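You operate a simulated robot arm through the tools that you are given. There is no shell and no other tool. Be economical: measure what you need, move in short steps, check, and stop when the job is done.

You run a simulated robot arm. Do the job below in one go: nothing can be reset, and whatever is moved stays where it is left.

## Task
Lift the basket out of the soak tub, rinse the two shafts in it clean and rack them.
Fine: basket into the sink, tub lid shut, tap off, shafts on the rack's open bed.

It is judged by the outcome, as a careful person would: the job done as asked, and still so three seconds after it is handed in. It fails if anything else is knocked over, pushed out of place, dropped, spilled or broken. Lids that push on must go on centred and level and be pressed home; caps that screw on are set level and turned clockwise until they are tight.

## Robot
A 7-joint arm with a three-finger gripper on a trunk, on a base that drives. Base frame: it is fixed to the floor where the robot stands at the start and does not move with it; the origin is under the middle of the robot, x ahead of it, y to its left, z up. Readings come in m, degrees, newtons and seconds.
With the tool pointing down near the work surface it reaches from about 0.42 to 0.92 m from the robot's upright axis, wherever it stands. Its first joint turns from -166.0 to 166.0 degrees. Places, roughly: open bed of the peg rack [0.7, -0.7, 0.9]; sink bowl [0.8, -0.3, 0.8]; soak tub lid [0.8, 0.2, 1.1]; tap lever [0.9, -0.4, 1]. Payload 2.69 kg.
The tool frame sits at the grasp point between the pads (the TCP): z along the fingers, y along the line on which they close. The tips reach 0.029 m beyond it. The gripper opens to 0.12 m. The gripper's body begins 0.078 m behind the TCP.
Orientation is told as [roll, pitch, yaw] about the base's x, y, z axes, in that order, counted from this pose: with the fingers straight down and closing along the base's y, the tool's x points along the base's -x, its y along +y and its z along -z.

## Interface
- The arm moves only by the tool send_rows. Its argument "moves" is a list of rows, each an object (a shift or turn left out is 0, a gripper value left out holds the last) with "xyz": the shift along the base's x, y, z in m, a list of three; "delta_rot": the turn, a rotation vector about the base's x, y, z in degrees, a list of three. In form: [{"xyz": [x, y, z], "delta_rot": [rx, ry, rz]}, ...]. A call has 1 to 8 rows; each row shifts and turns the commanded pose from where the row before left it. "fingers" is the opening, from 0 (shut) to 1 (fully open), set as the call begins (left out, the last holds). A row lasts 0.2 s, in which the tool goes at most 0.05 m and 8.6 degrees; a call with a longer step from one row to the next is refused whole, and so is a gripper value outside its range. Where a pose cannot be reached the arm comes as near as it can. A force on the tool above 70 N (or 10 N above the force at the start of the call, whichever is more), or a blocked arm, ends the call early, and 0.2 s more pass. The fingers move at their own pace and stop on an object; they squeeze with about 21 N. The grip force told is the motor's: it shows also when the fingers shut on nothing. Time passes only in rows, and 0.2 s behind the last, so rows that do not move let the fingers close. The reply holds the time, the measured pose of the TCP, the force on the tool along the base axes, the opening and the grip force, in the units named above and with some noise, with the torque about the TCP (base axes, N m) and any sound that the robot's microphone picked up, and new pictures: "views" is both (left out), scene, wrist or none.
- Cameras (640 x 400 px; columns grow to the right, rows downward): "scene" is now at [0.2432, -0.0026, 1.3286]; the picture's right is [-0.02, -1.00, 0.00], its down [-0.55, 0.01, -0.83] and it looks along [0.83, -0.02, -0.55] (base axes); focal length 214 px, centre (320, 200). "wrist" rides on the gripper at [0.063, 0, -0.104] in the tool frame; the picture's right is [0.00, 1.00, 0.00], its down [-0.83, 0.00, -0.56] and it looks along [-0.56, 0.00, 0.83] (tool axes); focal length 275 px, centre (320, 200). There is no depth. A picture from a camera that has moved, and an enlarged one, comes with that camera's place and axes in the base frame and with its lens.
- raise_lower(by): slides the trunk up (or, below 0, down) by that many m; the arm and the scene camera ride with it, the base frame stays. It gives what a move gives, with no picture.
- drive_base(legs): drives the robot by 1 to 6 legs, each [ahead, left, turn to the left] in m, m and degrees, along the robot's own axes; the way and the turn of a leg run together, so that a leg with both is an arc; at most 1.5 m and 180 degrees a leg. The arm and the cameras ride along, it lands a little off, and it stops where it bumps. It gives what a move gives, and a new picture of the scene camera.
- head_to(pan, tilt): turns the head with the scene camera to pan (to the left, within 86 degrees either way) and tilt (down, from -29 to 69), counted from straight ahead of the robot. It gives what a move gives, and a new picture of the scene camera.
- close_up(camera, box): a new picture of the part [left, top, right, bottom] of that camera's present view, enlarged. It takes no simulated time.
- close_job(): hands the job in; it is judged then, once.

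Work in short steps. Places have to be worked out from the pictures, the camera data and where the tool is seen: move nearer, look again, correct. Check each grasp and each placing, and mend what went wrong. You have 120 turns and 260 pictures in all, those below and enlarged ones among them. Open the gripper and draw the arm clear of the work before you hand the job in, unless the task says otherwise; then end with one line.

The tools are called after "Call:" as a command line: name --argument value ..., lists and objects as JSON in quotes. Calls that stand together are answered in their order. send_rows: Moves the arm, as the interface text tells. Its arguments: {"type":"object","properties":{"moves":{"type":"array","items":{"type":"object","properties":{"xyz":{"type":"array","items":{"type":"number"}},"delta_rot":{"type":"array","items":{"type":"number"}}}}},"fingers":{"type":"number"},"views":{"type":"string","enum":["both","scene","wrist","none"]}},"required":["moves"]} The other tools are called the same way: raise_lower (by) slides the trunk up or down; drive_base (legs) drives the base; head_to (pan, tilt) turns the head that bears the scene camera; close_up (camera, box) takes an enlarged picture of a part of a camera's view; close_job () hands the job in.

At the start:

```text
time_s: 0.0
position: [0.5038, -0.1214, 0.9996]
tcp_rot: [0.0, 0.0, 0.0]
wrist_force: [-0.1, -0.2, -0.3]
ft_torque: [-0.01, 0.0, 0.02]
width: 0.1199
grip_force: 0.0
trunk travel left (down, up): [-0.575, 0.038]
robot x, y, heading: [-0.002, 0.0012, 0.1]
head pan, tilt: [-1.1, 33.5]
```

scene: 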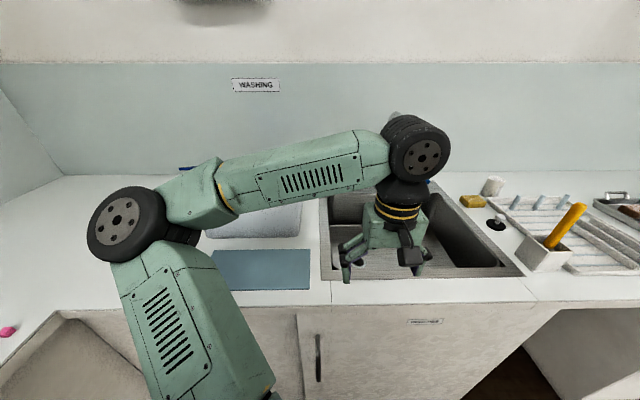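
wrist: 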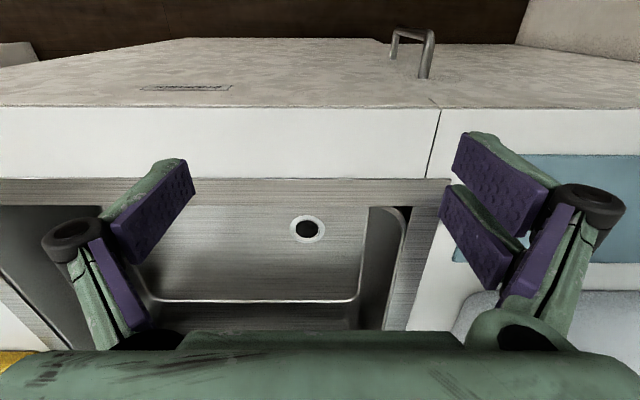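

The arm hides the tub, so I first move it to the right and up to see the workspace.

Call:
send_rows --moves '[{"xyz": [0, -0.05, 0.02]}, {"xyz": [0, -0.05, 0.02]}, {"xyz": [0, -0.05, 0.02]}, {"xyz": [0, -0.05, 0.02]}, {"xyz": [0, -0.05, 0.02]}, {"xyz": [0, -0.05, 0]}, {"xyz": [-0.03, -0.04, 0]}]' --views "both"

Call:
head_to --pan 20 --tilt 25

```text
refused: row 1 steps farther than a row can; nothing moved
```

```text
time_s: 0.8
position: [0.5053, -0.1211, 1.0004]
tcp_rot: [0.1, -0.1, 0.0]
wrist_force: [0.4, -0.7, 0.1]
ft_torque: [0.02, 0.05, -0.04]
width: 0.1198
grip_force: 0.2
trunk travel left (down, up): [-0.575, 0.038]
robot x, y, heading: [-0.0029, 0.0015, -0.1]
head pan, tilt: [20.0, 25.0]
camera scene: at [0.241, 0.0306, 1.342], right [0.34, -0.94, 0.0], down [-0.4, -0.14, -0.91], along [0.85, 0.31, -0.42], focal length 214 px, centre (320, 200)
```

scene: 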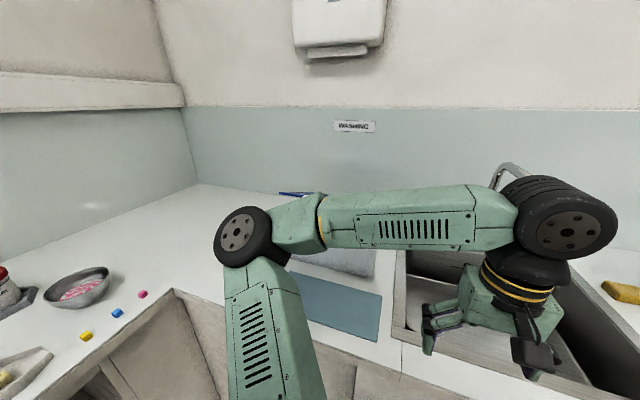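

The row length was too long; I repeat with shorter rows.

Call:
send_rows --moves '[{"xyz": [0, -0.045, 0.015]}, {"xyz": [0, -0.045, 0.015]}, {"xyz": [0, -0.045, 0.015]}, {"xyz": [0, -0.045, 0.015]}, {"xyz": [0, -0.045, 0.015]}, {"xyz": [-0.02, -0.04, 0]}, {"xyz": [-0.03, -0.035, 0]}, {"xyz": [-0.03, -0.035, 0]}]' --views "both"

```text
time_s: 2.6
position: [0.4223, -0.4567, 1.0745]
tcp_rot: [0.0, 0.0, 0.0]
wrist_force: [-0.5, 0.0, 0.0]
ft_torque: [-0.02, 0.0, 0.02]
width: 0.1201
grip_force: 0.0
trunk travel left (down, up): [-0.575, 0.038]
robot x, y, heading: [0.0003, -0.0004, -0.1]
head pan, tilt: [20.0, 25.0]
camera scene: at [0.2406, 0.0302, 1.3421], right [0.34, -0.94, 0.0], down [-0.4, -0.14, -0.91], along [0.85, 0.31, -0.42], focal length 214 px, centre (320, 200)
camera wrist: at [0.3587, -0.4567, 1.1784], right [-0.01, 1.0, 0.0], down [0.83, 0.0, 0.56], along [0.56, 0.0, -0.83], focal length 275 px, centre (320, 200)
```

scene: 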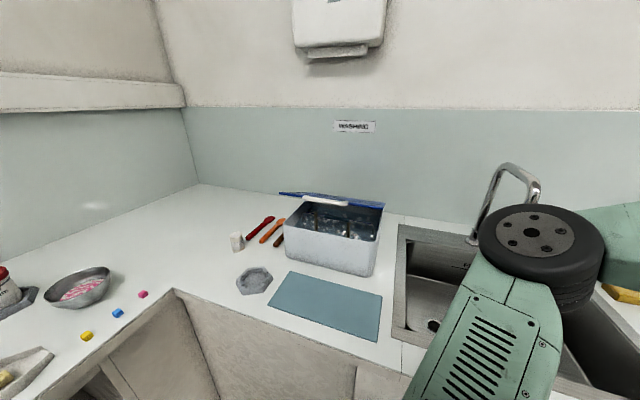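
wrist: 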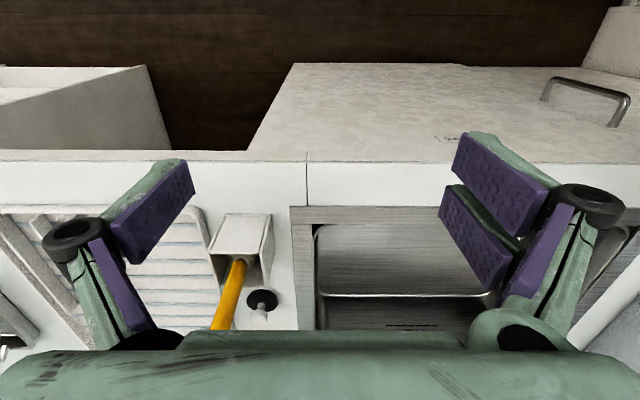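

The tub shows with its blue lid raised at the back. I enlarge it.

Call:
close_up --camera "scene" --box '[220, 170, 420, 295]'

Call:
head_to --pan -20 --tilt 40

```text
3.20 times, centred on (320, 232) of scene
camera zoom: at [0.2406, 0.0302, 1.3421], right [0.34, -0.94, 0.0], down [-0.4, -0.14, -0.91], along [0.85, 0.31, -0.42], focal length 686 px, centre (320, 96)
```

zoom: 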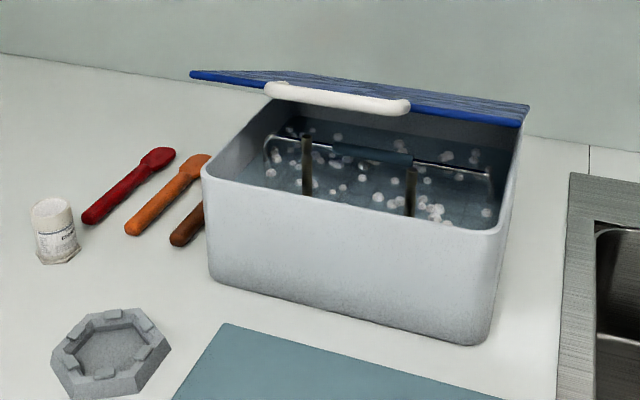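

```text
time_s: 3.7
position: [0.4226, -0.4544, 1.0748]
tcp_rot: [-0.1, 0.0, -0.1]
wrist_force: [0.5, 0.6, 0.2]
ft_torque: [0.02, 0.03, 0.0]
width: 0.1199
grip_force: 0.0
trunk travel left (down, up): [-0.575, 0.038]
robot x, y, heading: [0.0009, 0.0009, 0.2]
head pan, tilt: [-20.0, 40.0]
camera scene: at [0.2343, -0.0299, 1.3187], right [-0.34, -0.94, 0.0], down [-0.6, 0.22, -0.77], along [0.72, -0.26, -0.64], focal length 214 px, centre (320, 200)
```

scene: 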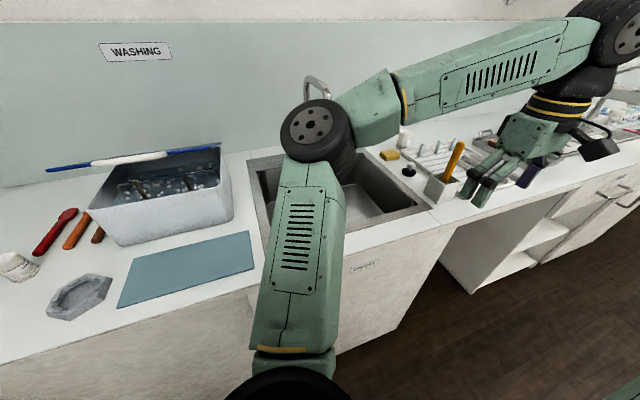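

Next I look further right at the rack and tap.

Call:
close_up --camera "scene" --box '[370, 60, 640, 230]'

Call:
send_rows --moves '[{"xyz": [0, 0.045, 0.01]}, {"xyz": [0, 0.045, 0.01]}, {"xyz": [0, 0.045, 0.01]}, {"xyz": [0, 0.045, 0.01]}, {"xyz": [0, 0.045, 0.01]}, {"xyz": [0, 0.045, 0.01]}, {"xyz": [0, 0.045, 0.01]}, {"xyz": [0, 0.045, 0.01]}]' --views "none"

Call:
send_rows --moves '[{"xyz": [0, 0.045, 0.01]}, {"xyz": [0, 0.045, 0.01]}, {"xyz": [0, 0.045, 0.01]}, {"xyz": [0, 0.045, 0.01]}, {"xyz": [0, 0.045, 0.01]}]' --views "both"

```text
2.35 times, centred on (505, 145) of scene
camera zoom: at [0.2343, -0.0299, 1.3187], right [-0.34, -0.94, 0.0], down [-0.6, 0.22, -0.77], along [0.72, -0.26, -0.64], focal length 505 px, centre (-115, 329)
```

zoom: 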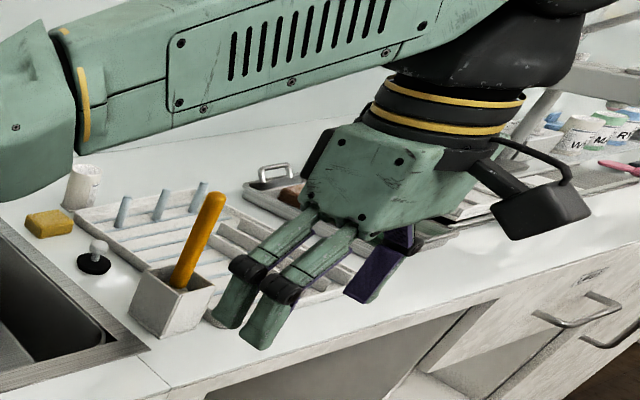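

```text
time_s: 5.5
position: [0.4222, -0.0954, 1.1549]
tcp_rot: [-0.1, 0.0, -0.3]
wrist_force: [0.0, -1.3, 0.1]
ft_torque: [-0.02, 0.01, -0.02]
width: 0.12
grip_force: 0.0
trunk travel left (down, up): [-0.575, 0.038]
robot x, y, heading: [0.0006, -0.0004, -0.1]
head pan, tilt: [-20.0, 40.0]
```

```text
time_s: 6.3
position: [0.4206, -0.0413, 1.1692]
tcp_rot: [-0.8, 0.2, -16.4]
wrist_force: [-0.4, -0.7, -0.1]
ft_torque: [-0.04, 0.01, 0.02]
width: 0.1197
grip_force: 0.1
out of reach, approached as far as the arm can: row 2, 3
trunk travel left (down, up): [-0.575, 0.038]
robot x, y, heading: [0.0001, -0.0011, 0.1]
head pan, tilt: [-20.0, 40.0]
stopped in row 3: the arm was blocked; the commanded pose is now the measured one
camera scene: at [0.2341, -0.0296, 1.3188], right [-0.34, -0.94, 0.0], down [-0.6, 0.22, -0.77], along [0.72, -0.26, -0.64], focal length 214 px, centre (320, 200)
camera wrist: at [0.3606, -0.0218, 1.272], right [0.28, 0.96, -0.02], down [0.8, -0.22, 0.55], along [0.53, -0.17, -0.83], focal length 275 px, centre (320, 200)
```

scene: 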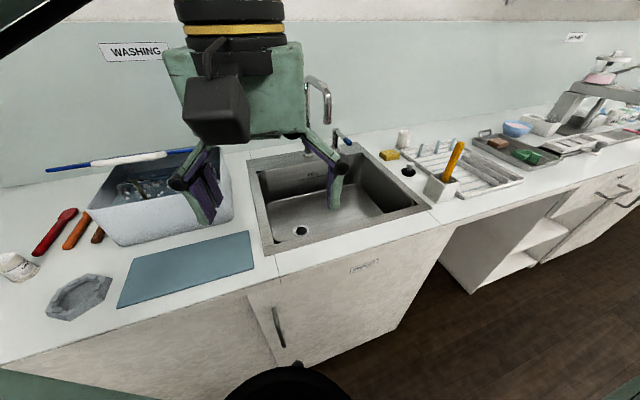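
wrist: 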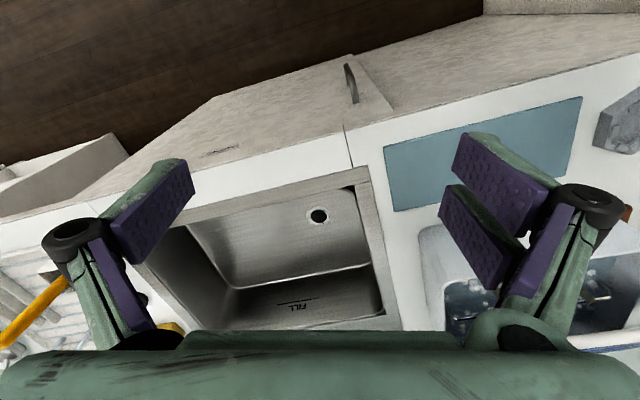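

Clear view now; enlarging tap/sink and rack.

Call:
close_up --camera "scene" --box '[230, 60, 430, 260]'

Call:
close_up --camera "scene" --box '[370, 100, 570, 225]'

Call:
close_up --camera "scene" --box '[30, 130, 270, 280]'

```text
2.00 times, centred on (330, 160) of scene
camera zoom: at [0.2341, -0.0296, 1.3188], right [-0.34, -0.94, 0.0], down [-0.6, 0.22, -0.77], along [0.72, -0.26, -0.64], focal length 429 px, centre (300, 280)
```

zoom: 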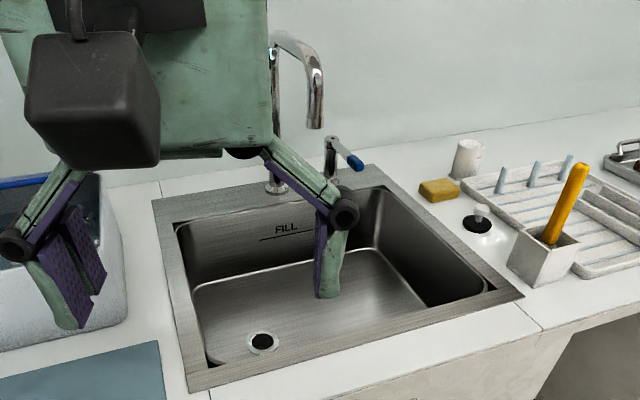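

```text
3.20 times, centred on (470, 162) of scene
camera zoom: at [0.2341, -0.0296, 1.3188], right [-0.34, -0.94, 0.0], down [-0.6, 0.22, -0.77], along [0.72, -0.26, -0.64], focal length 686 px, centre (-160, 320)
```

zoom: 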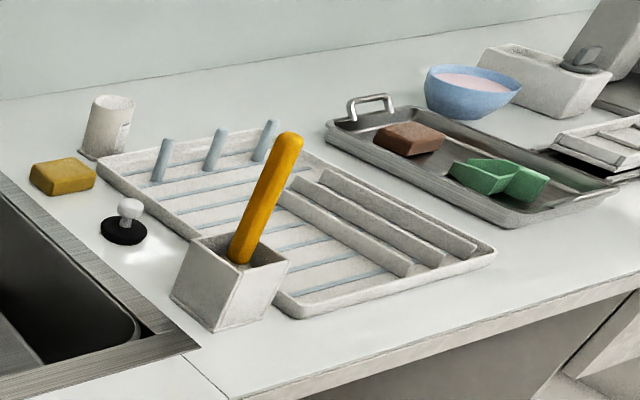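

```text
2.67 times, centred on (150, 205) of scene
camera zoom: at [0.2341, -0.0296, 1.3188], right [-0.34, -0.94, 0.0], down [-0.6, 0.22, -0.77], along [0.72, -0.26, -0.64], focal length 572 px, centre (773, 187)
```

zoom: 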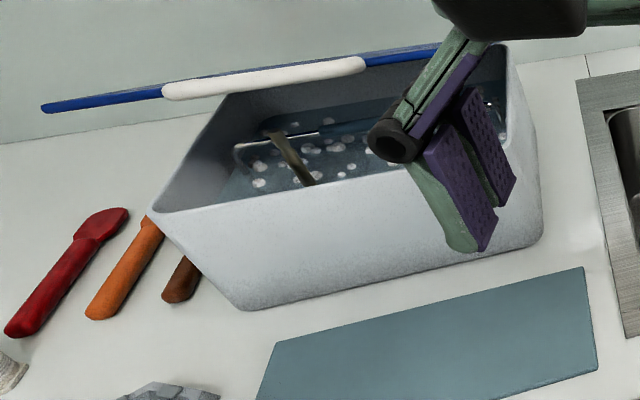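

I bring the wrist camera to look at the tub from its right side to judge lid and basket.

Call:
send_rows --moves '[{"xyz": [0.02, -0.03, 0.01], "delta_rot": [0, 0, 8]}, {"xyz": [0.02, -0.03, 0.01], "delta_rot": [0, 0, 8]}, {"xyz": [0.02, -0.03, 0.01], "delta_rot": [0, 0, 8]}, {"xyz": [0.02, -0.02, 0.01], "delta_rot": [0, 0, 8]}, {"xyz": [0.02, -0.02, 0.01], "delta_rot": [0, 0, 8]}, {"xyz": [0.02, 0, 0], "delta_rot": [0, 0, 8]}, {"xyz": [0.02, 0, 0], "delta_rot": [0, 0, 8]}, {"xyz": [0.02, 0, 0], "delta_rot": [0, 0, 8]}]' --views "none"

Call:
send_rows --moves '[{"xyz": [0.0, 0, 0], "delta_rot": [0, 0, 8]}, {"delta_rot": [0, 0, 8]}, {"delta_rot": [8, 0, 0]}, {"delta_rot": [8, 0, 0]}, {"delta_rot": [8, 0, 0]}]' --views "wrist"

```text
time_s: 8.1
position: [0.5765, -0.1681, 1.1571]
tcp_rot: [-0.9, 0.3, 48.0]
wrist_force: [-0.5, 1.1, 0.2]
ft_torque: [0.0, -0.01, -0.02]
width: 0.12
grip_force: 0.1
out of reach, approached as far as the arm can: row 1, 2, 3, 4, 5, 8
trunk travel left (down, up): [-0.575, 0.038]
robot x, y, heading: [-0.0048, 0.0001, 0.2]
head pan, tilt: [-20.0, 40.0]
```

```text
time_s: 9.3
position: [0.5718, -0.1584, 1.0223]
tcp_rot: [10.1, -21.0, 61.9]
wrist_force: [-1.0, -0.4, 0.0]
ft_torque: [0.04, 0.03, 0.0]
width: 0.12
grip_force: 0.1
out of reach, approached as far as the arm can: row 3, 4, 5
trunk travel left (down, up): [-0.575, 0.038]
robot x, y, heading: [0.0001, -0.0005, -0.1]
head pan, tilt: [-20.0, 40.0]
camera wrist: at [0.5426, -0.2516, 1.094], right [-0.9, 0.4, 0.16], down [0.36, 0.47, 0.81], along [0.25, 0.79, -0.56], focal length 275 px, centre (320, 200)
```

wrist: 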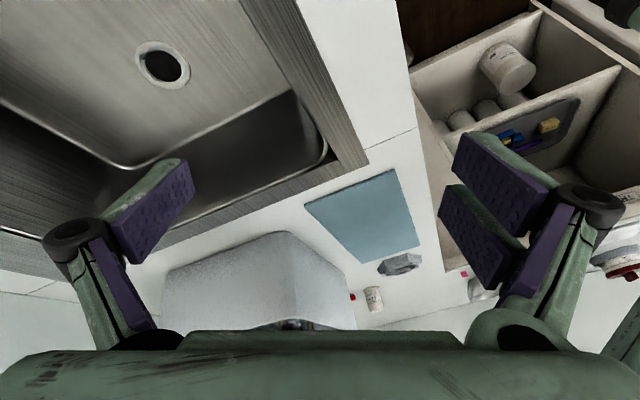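

The lid isn't visible from here. I level the tool, then back the robot up and lower the trunk to see the lid side-on with the scene camera.

Call:
send_rows --moves '[{"xyz": [-0.01, -0.02, 0.02], "delta_rot": [-8, 0, 0]}, {"xyz": [-0.01, -0.02, 0.02], "delta_rot": [-8, 0, 0]}, {"xyz": [-0.01, -0.02, 0.02], "delta_rot": [-8, 0, 0]}, {"xyz": [-0.01, -0.04, 0], "delta_rot": [0, 0, -8]}, {"xyz": [-0.01, -0.04, 0], "delta_rot": [0, 0, -8]}, {"xyz": [-0.01, -0.04, 0], "delta_rot": [0, 0, -8]}, {"xyz": [-0.01, -0.04, 0], "delta_rot": [0, 0, -8]}, {"xyz": [-0.01, -0.04, 0], "delta_rot": [0, 0, -8]}]' --views "none"

Call:
drive_base --legs '[[-0.2, 0, 0]]'

Call:
raise_lower --by -0.22

Call:
head_to --pan 10 --tilt 5

```text
time_s: 11.1
position: [0.4909, -0.4192, 1.0802]
tcp_rot: [-0.6, 0.2, 23.8]
wrist_force: [-0.5, 0.0, -1.1]
ft_torque: [-0.01, 0.01, 0.03]
width: 0.1201
grip_force: 0.1
trunk travel left (down, up): [-0.575, 0.038]
robot x, y, heading: [0.0011, 0.0004, -0.1]
head pan, tilt: [-20.0, 40.0]
```

```text
time_s: 12.7
position: [0.2918, -0.4183, 1.082]
tcp_rot: [-0.6, 0.1, 23.9]
wrist_force: [-0.5, 0.2, 0.3]
ft_torque: [-0.02, -0.03, 0.0]
width: 0.1203
grip_force: 0.1
trunk travel left (down, up): [-0.575, 0.038]
robot x, y, heading: [-0.1972, 0.0032, 0.1]
head pan, tilt: [-20.0, 40.0]
camera scene: at [0.0337, -0.0299, 1.3189], right [-0.34, -0.94, 0.0], down [-0.6, 0.22, -0.77], along [0.72, -0.26, -0.64], focal length 214 px, centre (320, 200)
```

scene: 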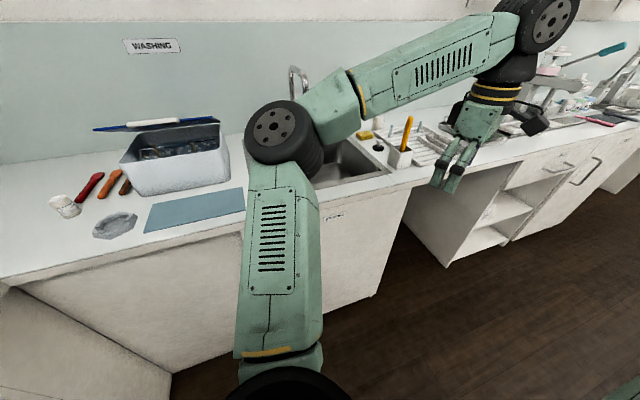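

```text
time_s: 15.0
position: [0.2922, -0.4177, 0.8622]
tcp_rot: [-0.6, 0.2, 24.0]
wrist_force: [-1.0, 0.0, 0.9]
ft_torque: [-0.01, 0.02, 0.0]
width: 0.1199
grip_force: 0.1
trunk travel left (down, up): [-0.355, 0.258]
robot x, y, heading: [-0.2021, -0.001, -0.0]
head pan, tilt: [-20.0, 40.0]
```

```text
time_s: 16.0
position: [0.2924, -0.4183, 0.8629]
tcp_rot: [-0.6, 0.2, 23.9]
wrist_force: [0.9, 0.0, 0.8]
ft_torque: [-0.02, 0.03, 0.02]
width: 0.12
grip_force: 0.0
trunk travel left (down, up): [-0.355, 0.258]
robot x, y, heading: [-0.2023, 0.0003, 0.0]
head pan, tilt: [10.0, 5.0]
camera scene: at [0.0449, 0.015, 1.1544], right [0.17, -0.98, 0.0], down [-0.09, -0.02, -1.0], along [0.98, 0.17, -0.09], focal length 214 px, centre (320, 200)
```

scene: 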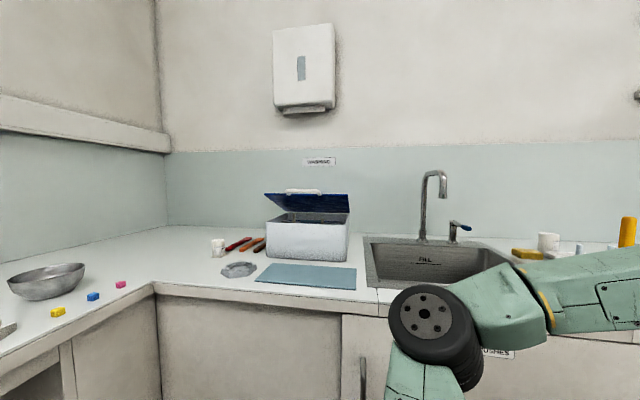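

Call:
close_up --camera "scene" --box '[240, 150, 400, 280]'

Call:
close_up --camera "scene" --box '[360, 150, 520, 280]'

```text
3.08 times, centred on (320, 215) of scene
camera zoom: at [0.0449, 0.015, 1.1544], right [0.17, -0.98, 0.0], down [-0.09, -0.02, -1.0], along [0.98, 0.17, -0.09], focal length 660 px, centre (320, 154)
```

zoom: 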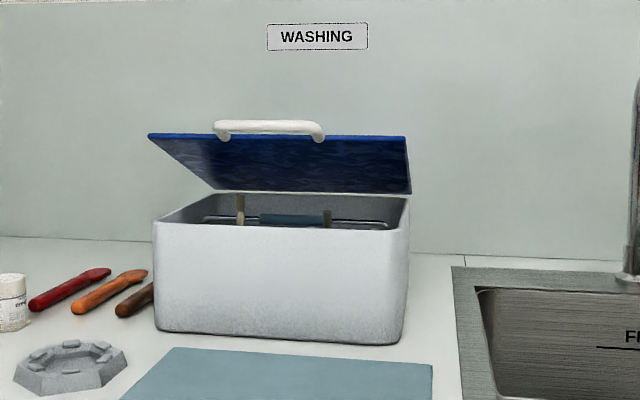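

```text
3.08 times, centred on (440, 215) of scene
camera zoom: at [0.0449, 0.015, 1.1544], right [0.17, -0.98, 0.0], down [-0.09, -0.02, -1.0], along [0.98, 0.17, -0.09], focal length 660 px, centre (-49, 154)
```

zoom: 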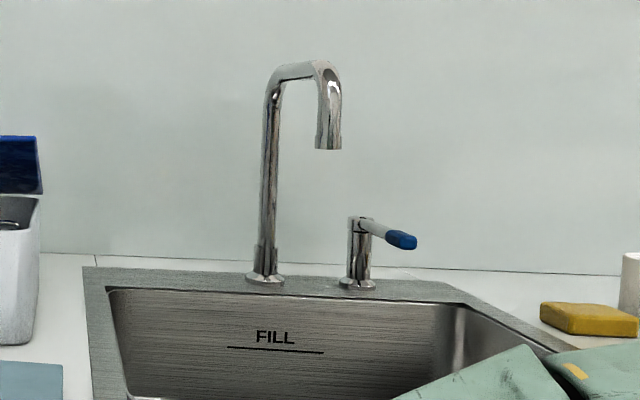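

I now estimate: tub x≈0.70–0.92, y≈0.05–0.31, rim z≈1.015; lid hinge ≈(0.93, 1.02), lid open only ~21° with front edge at about (0.70, 1.11); basket grip ≈(0.814, 0.184, 1.003). I go back up and forward, then use fingers pitched forward to lift the lid.

Call:
raise_lower --by 0.22

Call:
drive_base --legs '[[0.15, 0.1, 0]]'

Call:
head_to --pan 5 --tilt 25

```text
time_s: 18.3
position: [0.2917, -0.4186, 1.081]
tcp_rot: [-0.6, 0.2, 23.9]
wrist_force: [-0.3, 0.7, 0.9]
ft_torque: [0.02, 0.05, 0.01]
width: 0.12
grip_force: 0.1
trunk travel left (down, up): [-0.575, 0.038]
robot x, y, heading: [-0.1981, 0.003, -0.1]
head pan, tilt: [10.0, 5.0]
```

```text
time_s: 19.8
position: [0.4394, -0.3166, 1.082]
tcp_rot: [-0.7, 0.3, 24.0]
wrist_force: [0.3, -0.4, -0.2]
ft_torque: [-0.01, -0.02, -0.02]
width: 0.1201
grip_force: 0.0
trunk travel left (down, up): [-0.575, 0.038]
robot x, y, heading: [-0.0505, 0.0999, 0.1]
head pan, tilt: [10.0, 5.0]
camera scene: at [0.1944, 0.1161, 1.3743], right [0.17, -0.98, 0.0], down [-0.09, -0.02, -1.0], along [0.98, 0.17, -0.09], focal length 214 px, centre (320, 200)
```

scene: 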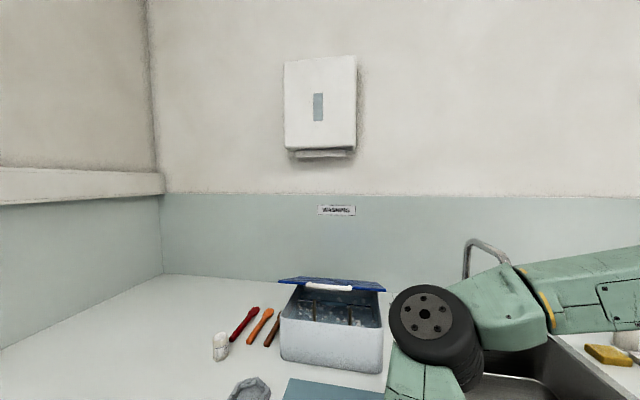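

```text
time_s: 20.7
position: [0.441, -0.3169, 1.0824]
tcp_rot: [-0.6, 0.1, 24.1]
wrist_force: [-0.2, -0.3, 0.0]
ft_torque: [-0.01, 0.01, -0.03]
width: 0.1198
grip_force: 0.1
trunk travel left (down, up): [-0.575, 0.038]
robot x, y, heading: [-0.0533, 0.098, 0.1]
head pan, tilt: [5.0, 25.0]
camera scene: at [0.1952, 0.1079, 1.3421], right [0.09, -1.0, 0.0], down [-0.42, -0.04, -0.91], along [0.9, 0.08, -0.42], focal length 214 px, centre (320, 200)
```

scene: 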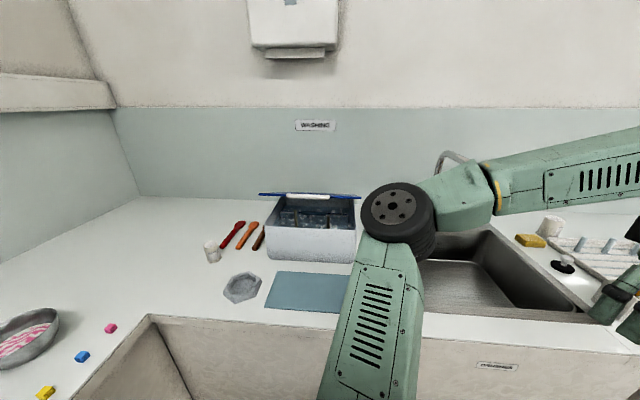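

Closing the fingers and swinging the arm in front of the tub, with yaw back to 0.

Call:
send_rows --moves '[{"xyz": [0.01, 0.045, 0.0], "delta_rot": [0, 0, -8]}, {"xyz": [0.01, 0.045, 0], "delta_rot": [0, 0, -8]}, {"xyz": [0.01, 0.045, 0], "delta_rot": [0, 0, -8]}, {"xyz": [0.01, 0.045, 0]}, {"xyz": [0.01, 0.045, 0]}, {"xyz": [0.01, 0.045, 0]}, {"xyz": [0, 0.045, 0]}, {"xyz": [0, 0.045, 0]}]' --fingers 0 --views "none"

Call:
send_rows --moves '[{"xyz": [0, 0.045, 0], "delta_rot": [0, -8, 0]}, {"xyz": [0, 0.045, 0], "delta_rot": [0, -8, 0]}, {"xyz": [0, 0.03, 0], "delta_rot": [0, -8, 0]}, {"delta_rot": [0, -8, 0]}, {"delta_rot": [0, -8, 0]}, {"delta_rot": [0, -8, 0]}, {"delta_rot": [0, -8, 0]}, {"delta_rot": [0, -8, 0]}]' --views "both"

```text
time_s: 22.5
position: [0.5003, 0.0422, 1.0822]
tcp_rot: [-0.7, 0.2, -0.1]
wrist_force: [0.2, 0.4, -0.5]
ft_torque: [0.01, 0.0, -0.02]
width: 0.0
grip_force: 16.4
trunk travel left (down, up): [-0.575, 0.038]
robot x, y, heading: [-0.0505, 0.1011, -0.2]
head pan, tilt: [5.0, 25.0]
```

```text
time_s: 24.3
position: [0.5235, 0.1744, 1.1191]
tcp_rot: [-0.7, -63.7, -0.2]
wrist_force: [-0.6, -0.2, -0.7]
ft_torque: [0.0, 0.02, 0.03]
width: 0.0001
grip_force: 21.3
out of reach, approached as far as the arm can: row 7, 8
trunk travel left (down, up): [-0.575, 0.038]
robot x, y, heading: [-0.0525, 0.098, 0.3]
head pan, tilt: [5.0, 25.0]
camera scene: at [0.1952, 0.108, 1.342], right [0.09, -1.0, 0.0], down [-0.42, -0.04, -0.91], along [0.9, 0.08, -0.42], focal length 214 px, centre (320, 200)
camera wrist: at [0.4008, 0.1757, 1.1066], right [0.01, 1.0, -0.01], down [-0.13, 0.01, 0.99], along [0.99, -0.01, 0.13], focal length 275 px, centre (320, 200)
```

scene: 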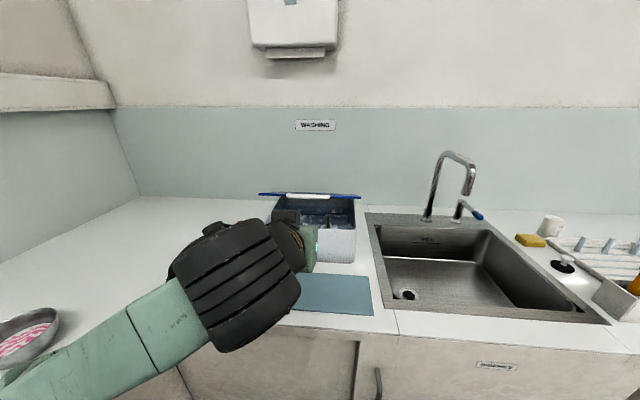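
wrist: 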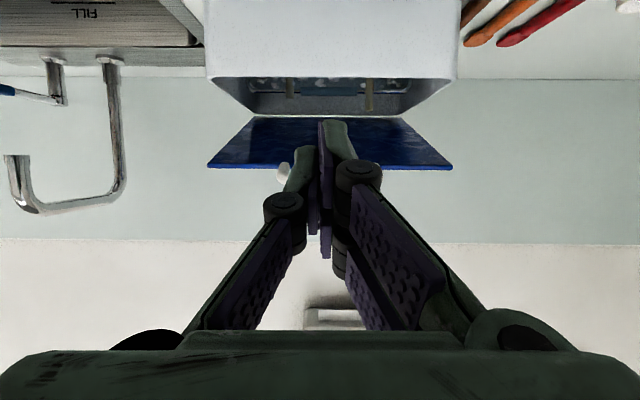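

The wrist view (upside-down) confirms: lid front edge x≈0.705, z≈1.11, y≈0.05–0.32; rim z≈1.018. I slide the closed fingertips under the lid's front edge at z≈1.065.

Call:
send_rows --moves '[{"xyz": [0.03, 0.005, -0.02]}, {"xyz": [0.03, 0.005, -0.02]}, {"xyz": [0.04, 0, 0]}, {"xyz": [0.04, 0, 0]}, {"xyz": [0.04, 0, 0]}, {"xyz": [0.02, 0, 0]}]' --views "both"

```text
time_s: 25.7
position: [0.7235, 0.1864, 1.0778]
tcp_rot: [-0.5, -63.9, -0.2]
wrist_force: [-1.0, -0.3, 0.0]
ft_torque: [-0.01, -0.05, 0.02]
width: 0.0
grip_force: 21.2
trunk travel left (down, up): [-0.575, 0.038]
robot x, y, heading: [-0.0523, 0.0997, -0.2]
head pan, tilt: [5.0, 25.0]
camera scene: at [0.1952, 0.1078, 1.342], right [0.09, -1.0, 0.0], down [-0.42, -0.04, -0.91], along [0.9, 0.08, -0.42], focal length 214 px, centre (320, 200)
camera wrist: at [0.6014, 0.1861, 1.066], right [0.01, 1.0, -0.01], down [-0.13, 0.01, 0.99], along [0.99, -0.01, 0.13], focal length 275 px, centre (320, 200)
```

scene: 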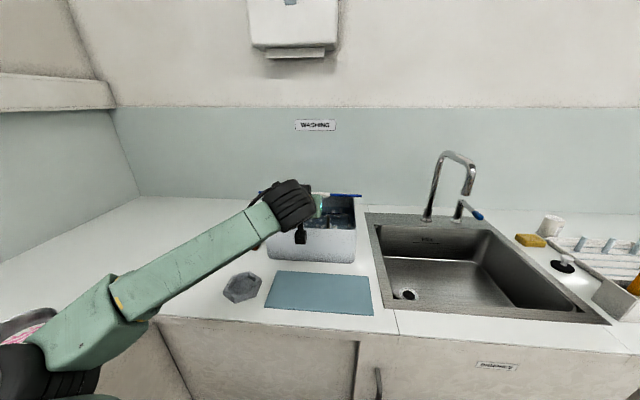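
wrist: 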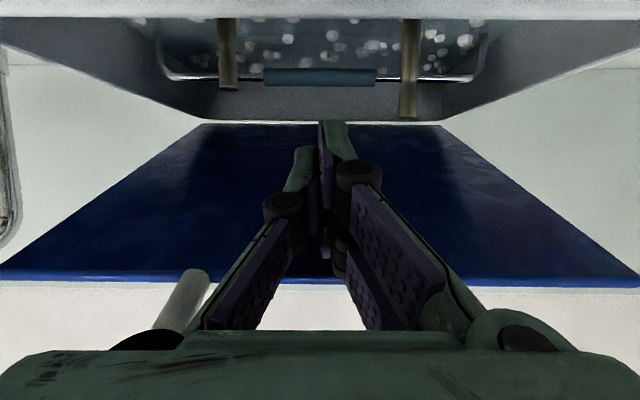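

The fingers are under the lid. I sweep along the hinge arc (hinge ≈(0.92,1.02)) to lift it.

Call:
send_rows --moves '[{"xyz": [0.008, 0, 0.02]}, {"xyz": [0.012, 0, 0.02]}, {"xyz": [0.015, 0, 0.018]}, {"xyz": [0.022, 0, 0.018]}, {"xyz": [0.025, 0, 0.015]}]' --views "both"

```text
time_s: 26.9
position: [0.8048, 0.1844, 1.1691]
tcp_rot: [-0.6, -63.8, -0.2]
wrist_force: [0.0, 0.5, -0.5]
ft_torque: [0.04, -0.01, 0.02]
width: 0.0
grip_force: 20.7
trunk travel left (down, up): [-0.575, 0.038]
robot x, y, heading: [-0.0517, 0.0993, -0.1]
head pan, tilt: [5.0, 25.0]
camera scene: at [0.1953, 0.1077, 1.342], right [0.09, -1.0, 0.0], down [-0.42, -0.04, -0.91], along [0.9, 0.08, -0.42], focal length 214 px, centre (320, 200)
camera wrist: at [0.6832, 0.1852, 1.1571], right [0.01, 1.0, -0.01], down [-0.13, 0.01, 0.99], along [0.99, -0.01, 0.13], focal length 275 px, centre (320, 200)
```

scene: 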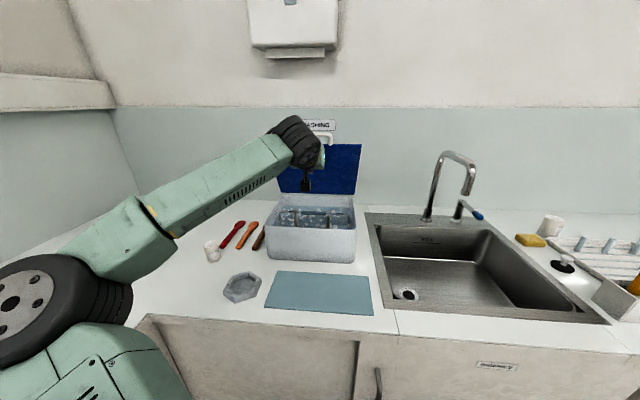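
wrist: 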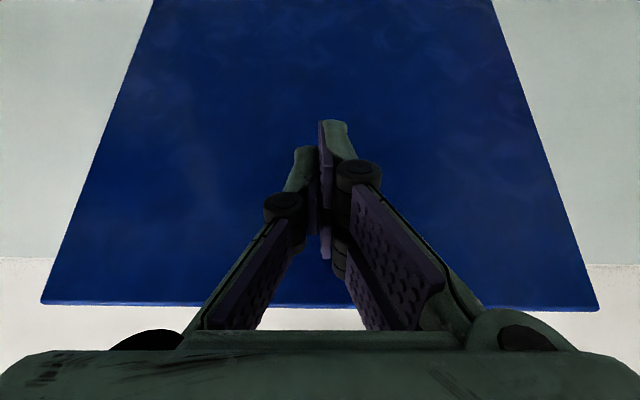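

Lid is at about 60°. I push it on past vertical.

Call:
send_rows --moves '[{"xyz": [0.02, 0, 0.01]}, {"xyz": [0.025, 0, 0.007]}, {"xyz": [0.025, 0, 0.003]}, {"xyz": [0.02, 0, 0]}, {"xyz": [0.015, 0, 0]}]' --views "both"

```text
time_s: 27.9
position: [0.8807, 0.1853, 1.1892]
tcp_rot: [-0.6, -63.0, 0.0]
wrist_force: [-42.8, 1.4, 2.9]
ft_torque: [-0.09, -0.41, 0.13]
width: 0.0001
grip_force: 21.2
trunk travel left (down, up): [-0.575, 0.038]
robot x, y, heading: [-0.0511, 0.1027, 0.4]
head pan, tilt: [5.0, 25.0]
stopped in row 5: the force on the tool passed its limit at 85 N (the readings are from after the stop); the commanded pose is now the measured one
camera scene: at [0.1889, 0.1085, 1.3433], right [0.09, -1.0, 0.0], down [-0.42, -0.04, -0.91], along [0.9, 0.08, -0.42], focal length 214 px, centre (320, 200)
camera wrist: at [0.7591, 0.1858, 1.1794], right [0.01, 1.0, -0.01], down [-0.12, 0.01, 0.99], along [0.99, -0.01, 0.12], focal length 275 px, centre (320, 200)
```

scene: 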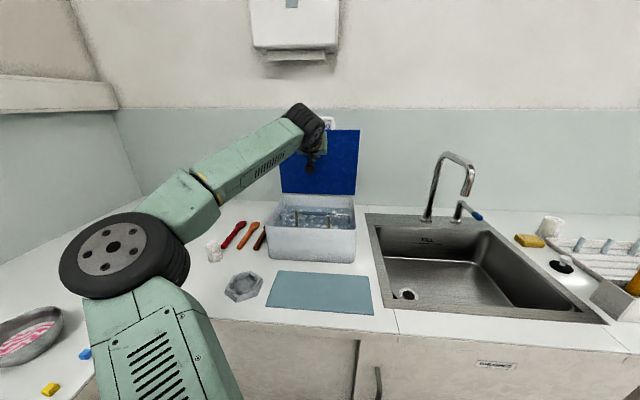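
wrist: 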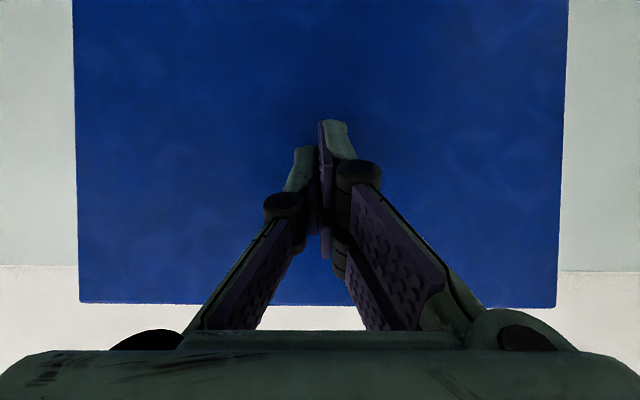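

The lid hit its end stop at about 90°. I back off gently and see whether it stays.

Call:
send_rows --moves '[{"xyz": [-0.02, 0, 0]}, {"xyz": [-0.03, 0, 0.0]}, {"xyz": [-0.045, 0, 0]}, {"xyz": [-0.045, 0, 0]}, {"xyz": [-0.045, 0, 0]}, {"xyz": [-0.045, 0, 0]}]' --views "both"

```text
time_s: 29.3
position: [0.6566, 0.1861, 1.1813]
tcp_rot: [-2.9, -62.8, 1.8]
wrist_force: [-0.1, 0.7, 0.0]
ft_torque: [-0.03, -0.01, -0.02]
width: 0.0004
grip_force: 20.8
trunk travel left (down, up): [-0.575, 0.038]
robot x, y, heading: [-0.0494, 0.1029, -0.1]
head pan, tilt: [5.0, 25.0]
camera scene: at [0.1929, 0.1091, 1.3425], right [0.09, -1.0, 0.0], down [-0.42, -0.04, -0.91], along [0.9, 0.08, -0.42], focal length 214 px, centre (320, 200)
camera wrist: at [0.5348, 0.1871, 1.1718], right [0.01, 1.0, -0.03], down [-0.11, 0.03, 0.99], along [0.99, -0.01, 0.11], focal length 275 px, centre (320, 200)
```

scene: 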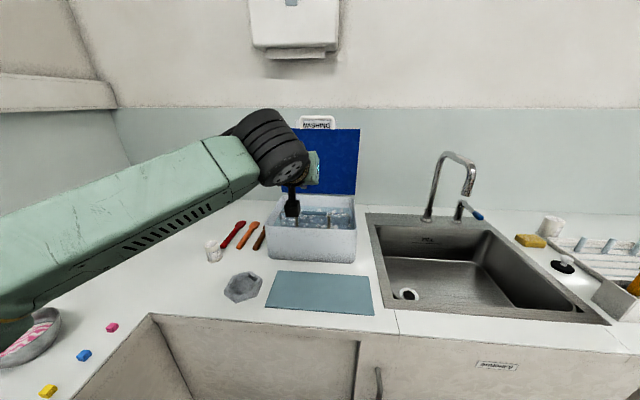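
wrist: 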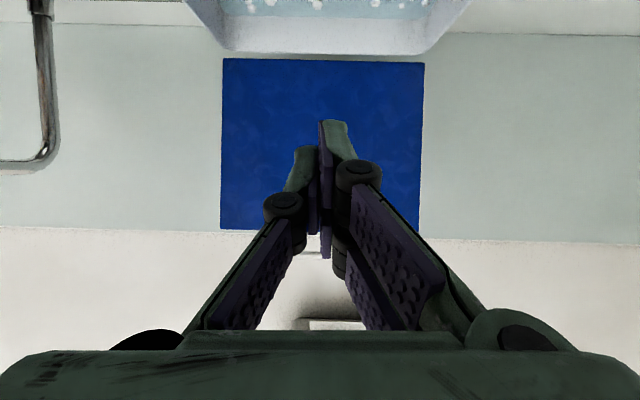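

Lid stays. I bring the tool vertical and turn it to yaw −90 so the fingers close along x for the handle.

Call:
send_rows --moves '[{"xyz": [0, 0, -0.01], "delta_rot": [0, 8, 0]}, {"xyz": [0, 0, -0.01], "delta_rot": [0, 8, 0]}, {"xyz": [0, 0, -0.01], "delta_rot": [0, 8, 0]}, {"delta_rot": [0, 8, 0]}, {"delta_rot": [0, 8, 0]}, {"delta_rot": [0, 8, 0]}, {"delta_rot": [0, 8, 0]}, {"delta_rot": [0, 7, 0]}]' --fingers 0.5 --views "none"

Call:
send_rows --moves '[{"delta_rot": [0, 0, -8.5]}, {"delta_rot": [0, 0, -8.5]}, {"delta_rot": [0, 0, -8.5]}, {"delta_rot": [0, 0, -8.5]}, {"delta_rot": [0, 0, -8.5]}, {"delta_rot": [0, 0, -8.5]}, {"delta_rot": [0, 0, -8.5]}, {"delta_rot": [0, 0, -8.5]}]' --views "none"

Call:
send_rows --moves '[{"xyz": [0.035, 0, 0], "delta_rot": [0, 0, -8.5]}, {"xyz": [0.035, 0, 0], "delta_rot": [0, 0, -8.5]}, {"xyz": [0.035, 0, 0], "delta_rot": [0, 0, -5]}]' --views "both"

```text
time_s: 31.1
position: [0.6561, 0.1855, 1.1432]
tcp_rot: [-0.7, 0.1, 0.0]
wrist_force: [0.0, -0.5, 0.4]
ft_torque: [0.02, -0.01, 0.0]
width: 0.0603
grip_force: 0.2
out of reach, approached as far as the arm can: row 8
trunk travel left (down, up): [-0.575, 0.038]
robot x, y, heading: [-0.0512, 0.1012, 0.2]
head pan, tilt: [5.0, 25.0]
```

```text
time_s: 32.9
position: [0.5279, 0.0379, 1.0513]
tcp_rot: [-0.4, 0.2, -67.9]
wrist_force: [0.2, 0.1, -1.0]
ft_torque: [0.02, -0.01, -0.03]
width: 0.0599
grip_force: 0.0
out of reach, approached as far as the arm can: row 3, 4, 5, 6, 7, 8
trunk travel left (down, up): [-0.575, 0.038]
robot x, y, heading: [-0.0504, 0.1034, 0.3]
head pan, tilt: [5.0, 25.0]
```

```text
time_s: 33.7
position: [0.4819, -0.063, 1.0043]
tcp_rot: [-0.5, 0.1, -89.9]
wrist_force: [-0.4, -1.0, -0.2]
ft_torque: [-0.02, 0.0, 0.01]
width: 0.06
grip_force: 0.0
out of reach, approached as far as the arm can: row 1, 2, 3
trunk travel left (down, up): [-0.575, 0.038]
robot x, y, heading: [-0.0538, 0.0981, -0.1]
head pan, tilt: [5.0, 25.0]
camera scene: at [0.1946, 0.108, 1.342], right [0.09, -1.0, 0.0], down [-0.42, -0.04, -0.91], along [0.9, 0.08, -0.42], focal length 214 px, centre (320, 200)
camera wrist: at [0.4818, -0.0006, 1.1075], right [1.0, 0.01, -0.01], down [0.01, -0.83, 0.55], along [0.0, -0.55, -0.83], focal length 275 px, centre (320, 200)
```

scene: 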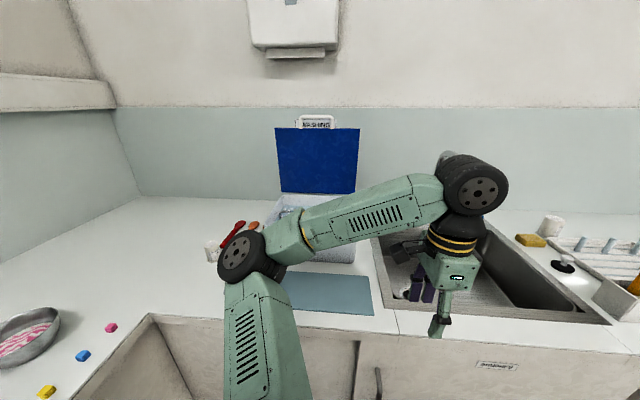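
wrist: 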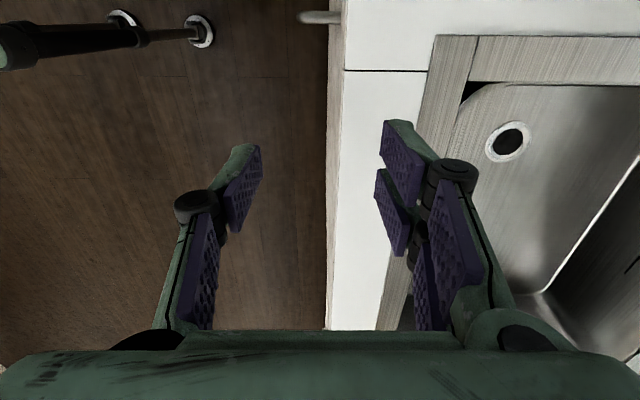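

The arm drifted because yaw −90 wasn't reachable at that height there. I test whether yaw −90 is reachable nearer the tub by moving up and over in small steps.

Call:
send_rows --moves '[{"xyz": [0.03, 0.0, 0.03]}, {"xyz": [0.03, 0.0, 0.03]}, {"xyz": [0.03, 0.0, 0.03]}, {"xyz": [0.03, 0.0, 0.01]}, {"xyz": [0.03, 0, 0]}]' --views "none"

```text
time_s: 34.9
position: [0.4891, -0.1156, 1.0483]
tcp_rot: [-0.5, 0.1, -89.9]
wrist_force: [-0.1, 0.4, 0.3]
ft_torque: [0.02, -0.03, -0.05]
width: 0.06
grip_force: 0.1
out of reach, approached as far as the arm can: row 1, 2, 3, 4, 5
trunk travel left (down, up): [-0.575, 0.038]
robot x, y, heading: [-0.0527, 0.0981, 0.2]
head pan, tilt: [5.0, 25.0]
```

Yaw −90 is limited by the wrist joint; I try +90 instead, turning back the other way over open space.

Call:
send_rows --moves '[{"xyz": [0.01, 0.01, 0], "delta_rot": [0, 0, 8.5]}, {"xyz": [0.01, 0.01, 0], "delta_rot": [0, 0, 8.5]}, {"xyz": [0.01, 0.01, 0], "delta_rot": [0, 0, 8.5]}, {"xyz": [0.01, 0.01, 0.01], "delta_rot": [0, 0, 8.5]}, {"xyz": [0.01, 0.01, 0.01], "delta_rot": [0, 0, 8.5]}, {"xyz": [0.01, 0.01, 0.01], "delta_rot": [0, 0, 8.5]}, {"xyz": [0.01, 0, 0.01], "delta_rot": [0, 0, 8.5]}, {"xyz": [0, 0, 0.01], "delta_rot": [0, 0, 8.5]}]' --views "none"

Call:
send_rows --moves '[{"delta_rot": [0, 0, 8.5]}, {"delta_rot": [0, 0, 8.5]}, {"delta_rot": [0, 0, 8.5]}, {"delta_rot": [0, 0, 8.5]}, {"delta_rot": [0, 0, 8.5]}, {"delta_rot": [0, 0, 8.5]}, {"delta_rot": [0, 0, 8.5]}, {"delta_rot": [0, 0, 8.5]}]' --views "none"

Call:
send_rows --moves '[{"delta_rot": [0, 0, 8.5]}, {"delta_rot": [0, 0, 8.5]}, {"delta_rot": [0, 0, 8.5]}, {"delta_rot": [0, 0, 8.5]}, {"delta_rot": [0, 0, 8.5]}]' --views "none"

```text
time_s: 36.7
position: [0.5596, -0.0554, 1.0978]
tcp_rot: [-0.6, 0.1, -21.8]
wrist_force: [0.3, 0.1, 0.5]
ft_torque: [-0.01, 0.0, 0.01]
width: 0.06
grip_force: 0.1
trunk travel left (down, up): [-0.575, 0.038]
robot x, y, heading: [-0.0519, 0.0981, -0.1]
head pan, tilt: [5.0, 25.0]
```

```text
time_s: 38.5
position: [0.5598, -0.0562, 1.0987]
tcp_rot: [-0.6, 0.1, 46.1]
wrist_force: [-0.6, 0.5, 0.1]
ft_torque: [-0.02, 0.01, -0.02]
width: 0.06
grip_force: 0.0
trunk travel left (down, up): [-0.575, 0.038]
robot x, y, heading: [-0.0524, 0.0973, 0.3]
head pan, tilt: [5.0, 25.0]
```

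```text
time_s: 39.7
position: [0.5587, -0.0556, 1.0981]
tcp_rot: [-0.5, 0.1, 88.7]
wrist_force: [0.8, 0.6, 0.0]
ft_torque: [-0.02, 0.01, -0.01]
width: 0.06
grip_force: 0.1
trunk travel left (down, up): [-0.575, 0.038]
robot x, y, heading: [-0.0524, 0.1029, 0.2]
head pan, tilt: [5.0, 25.0]
```

Yaw +89 works. I move above the basket handle at z≈1.1 and look.

Call:
send_rows --moves '[{"xyz": [0.02, 0.04, 0.005]}, {"xyz": [0.02, 0.04, 0.005]}, {"xyz": [0.025, 0.04, 0]}, {"xyz": [0.03, 0.03, 0]}, {"xyz": [0.035, 0.03, 0]}, {"xyz": [0.035, 0.03, 0]}, {"xyz": [0.04, 0.015, 0]}, {"xyz": [0.035, 0.0, 0]}]' --views "both"

```text
time_s: 41.5
position: [0.7995, 0.1681, 1.1085]
tcp_rot: [-0.6, 0.0, 88.4]
wrist_force: [0.0, 0.1, 0.1]
ft_torque: [0.0, -0.01, -0.01]
width: 0.0603
grip_force: 0.1
trunk travel left (down, up): [-0.575, 0.038]
robot x, y, heading: [-0.0468, 0.1023, -0.1]
head pan, tilt: [5.0, 25.0]
camera scene: at [0.1949, 0.1072, 1.3419], right [0.09, -1.0, 0.0], down [-0.42, -0.04, -0.91], along [0.9, 0.08, -0.42], focal length 214 px, centre (320, 200)
camera wrist: at [0.7971, 0.1054, 1.2119], right [-1.0, 0.02, -0.01], down [0.01, 0.83, 0.56], along [0.02, 0.56, -0.83], focal length 275 px, centre (320, 200)
```

scene: 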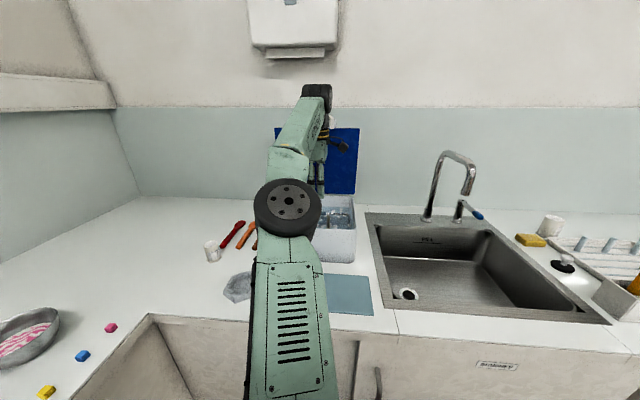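
wrist: 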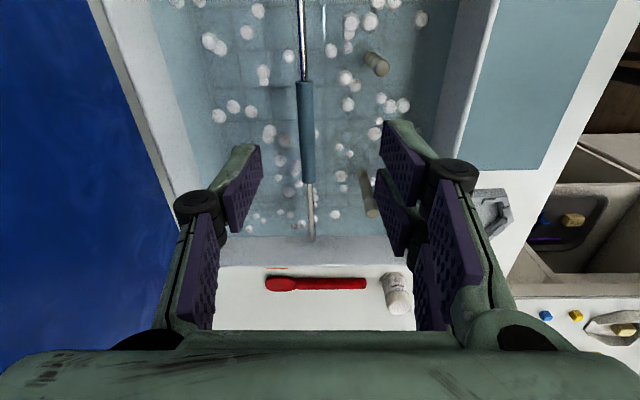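

Handle grip confirmed at about (0.813, 0.184, 1.003), shafts clear of the fingers. Align and lower.

Call:
send_rows --moves '[{"xyz": [0.013, 0.016, -0.02]}, {"xyz": [0, 0, -0.035]}, {"xyz": [0, 0, -0.03]}, {"xyz": [0, 0, -0.018]}]' --views "wrist"

```text
time_s: 42.5
position: [0.8113, 0.1854, 1.0058]
tcp_rot: [-0.6, 0.1, 88.6]
wrist_force: [-0.2, -0.1, -0.6]
ft_torque: [-0.01, 0.01, 0.01]
width: 0.0599
grip_force: 0.1
trunk travel left (down, up): [-0.575, 0.038]
robot x, y, heading: [-0.0544, 0.1009, -0.1]
head pan, tilt: [5.0, 25.0]
camera wrist: at [0.8096, 0.1221, 1.1081], right [-1.0, 0.02, -0.01], down [0.01, 0.83, 0.55], along [0.02, 0.55, -0.83], focal length 275 px, centre (320, 200)
```

wrist: 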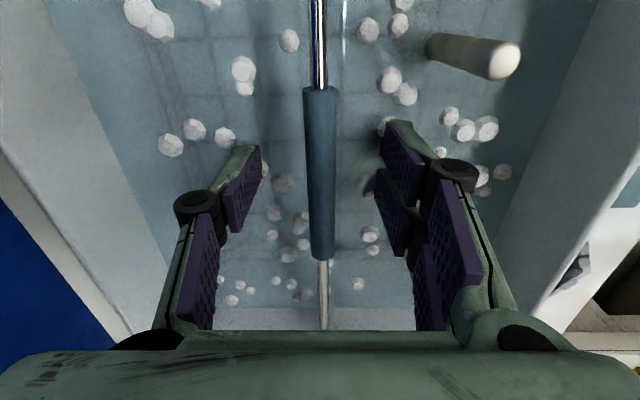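

Handle is centred between the pads; close and check grip.

Call:
send_rows --moves '[{}, {}, {}, {}, {}]' --fingers 0 --views "wrist"

```text
time_s: 43.7
position: [0.8129, 0.1844, 1.0039]
tcp_rot: [-0.6, 0.1, 88.5]
wrist_force: [0.3, 0.0, 0.8]
ft_torque: [0.03, 0.04, 0.21]
width: 0.0096
grip_force: 21.3
trunk travel left (down, up): [-0.575, 0.038]
robot x, y, heading: [-0.0491, 0.1024, 0.2]
head pan, tilt: [5.0, 25.0]
camera wrist: at [0.8097, 0.1221, 1.1081], right [-1.0, 0.02, -0.01], down [0.01, 0.83, 0.55], along [0.02, 0.55, -0.83], focal length 275 px, centre (320, 200)
```

wrist: 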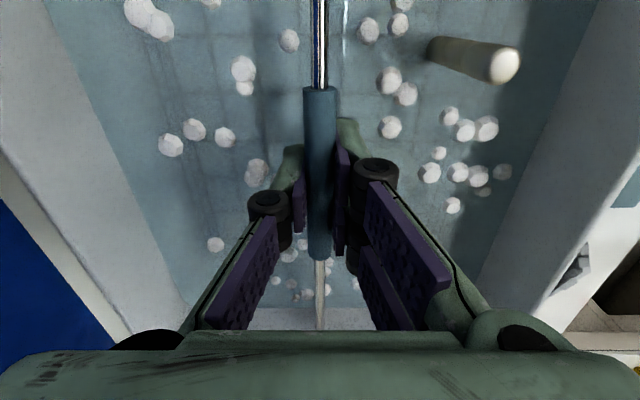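

Gripped (9.6 mm). I lift slowly straight up.

Call:
send_rows --moves '[{"xyz": [0, 0, 0.01]}, {"xyz": [0, 0, 0.015]}, {"xyz": [0, 0, 0.015]}, {"xyz": [0, 0, 0.015]}, {"xyz": [0, 0, 0.015]}]' --views "both"

```text
time_s: 44.9
position: [0.8123, 0.1849, 1.0748]
tcp_rot: [-0.7, 0.1, 88.5]
wrist_force: [-0.5, -0.1, -1.0]
ft_torque: [0.01, 0.01, 0.02]
width: 0.0
grip_force: 21.0
trunk travel left (down, up): [-0.575, 0.038]
robot x, y, heading: [-0.0519, 0.1002, 0.1]
head pan, tilt: [5.0, 25.0]
camera scene: at [0.1944, 0.1079, 1.342], right [0.09, -1.0, 0.0], down [-0.42, -0.04, -0.91], along [0.9, 0.08, -0.42], focal length 214 px, centre (320, 200)
camera wrist: at [0.8091, 0.1222, 1.1793], right [-1.0, 0.02, -0.01], down [0.01, 0.83, 0.55], along [0.02, 0.55, -0.83], focal length 275 px, centre (320, 200)
```

scene: 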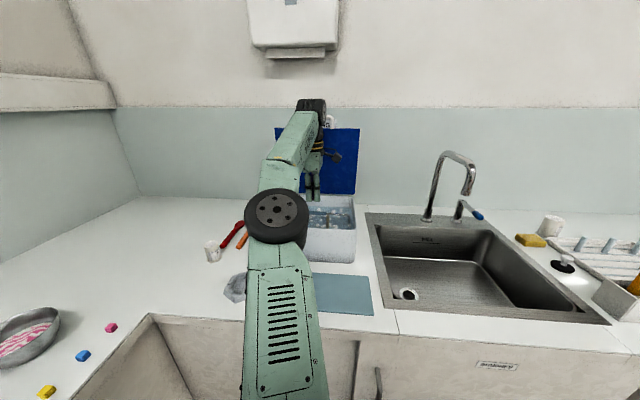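
wrist: 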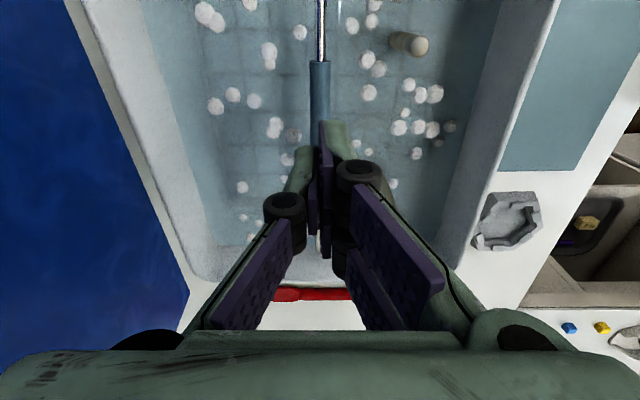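

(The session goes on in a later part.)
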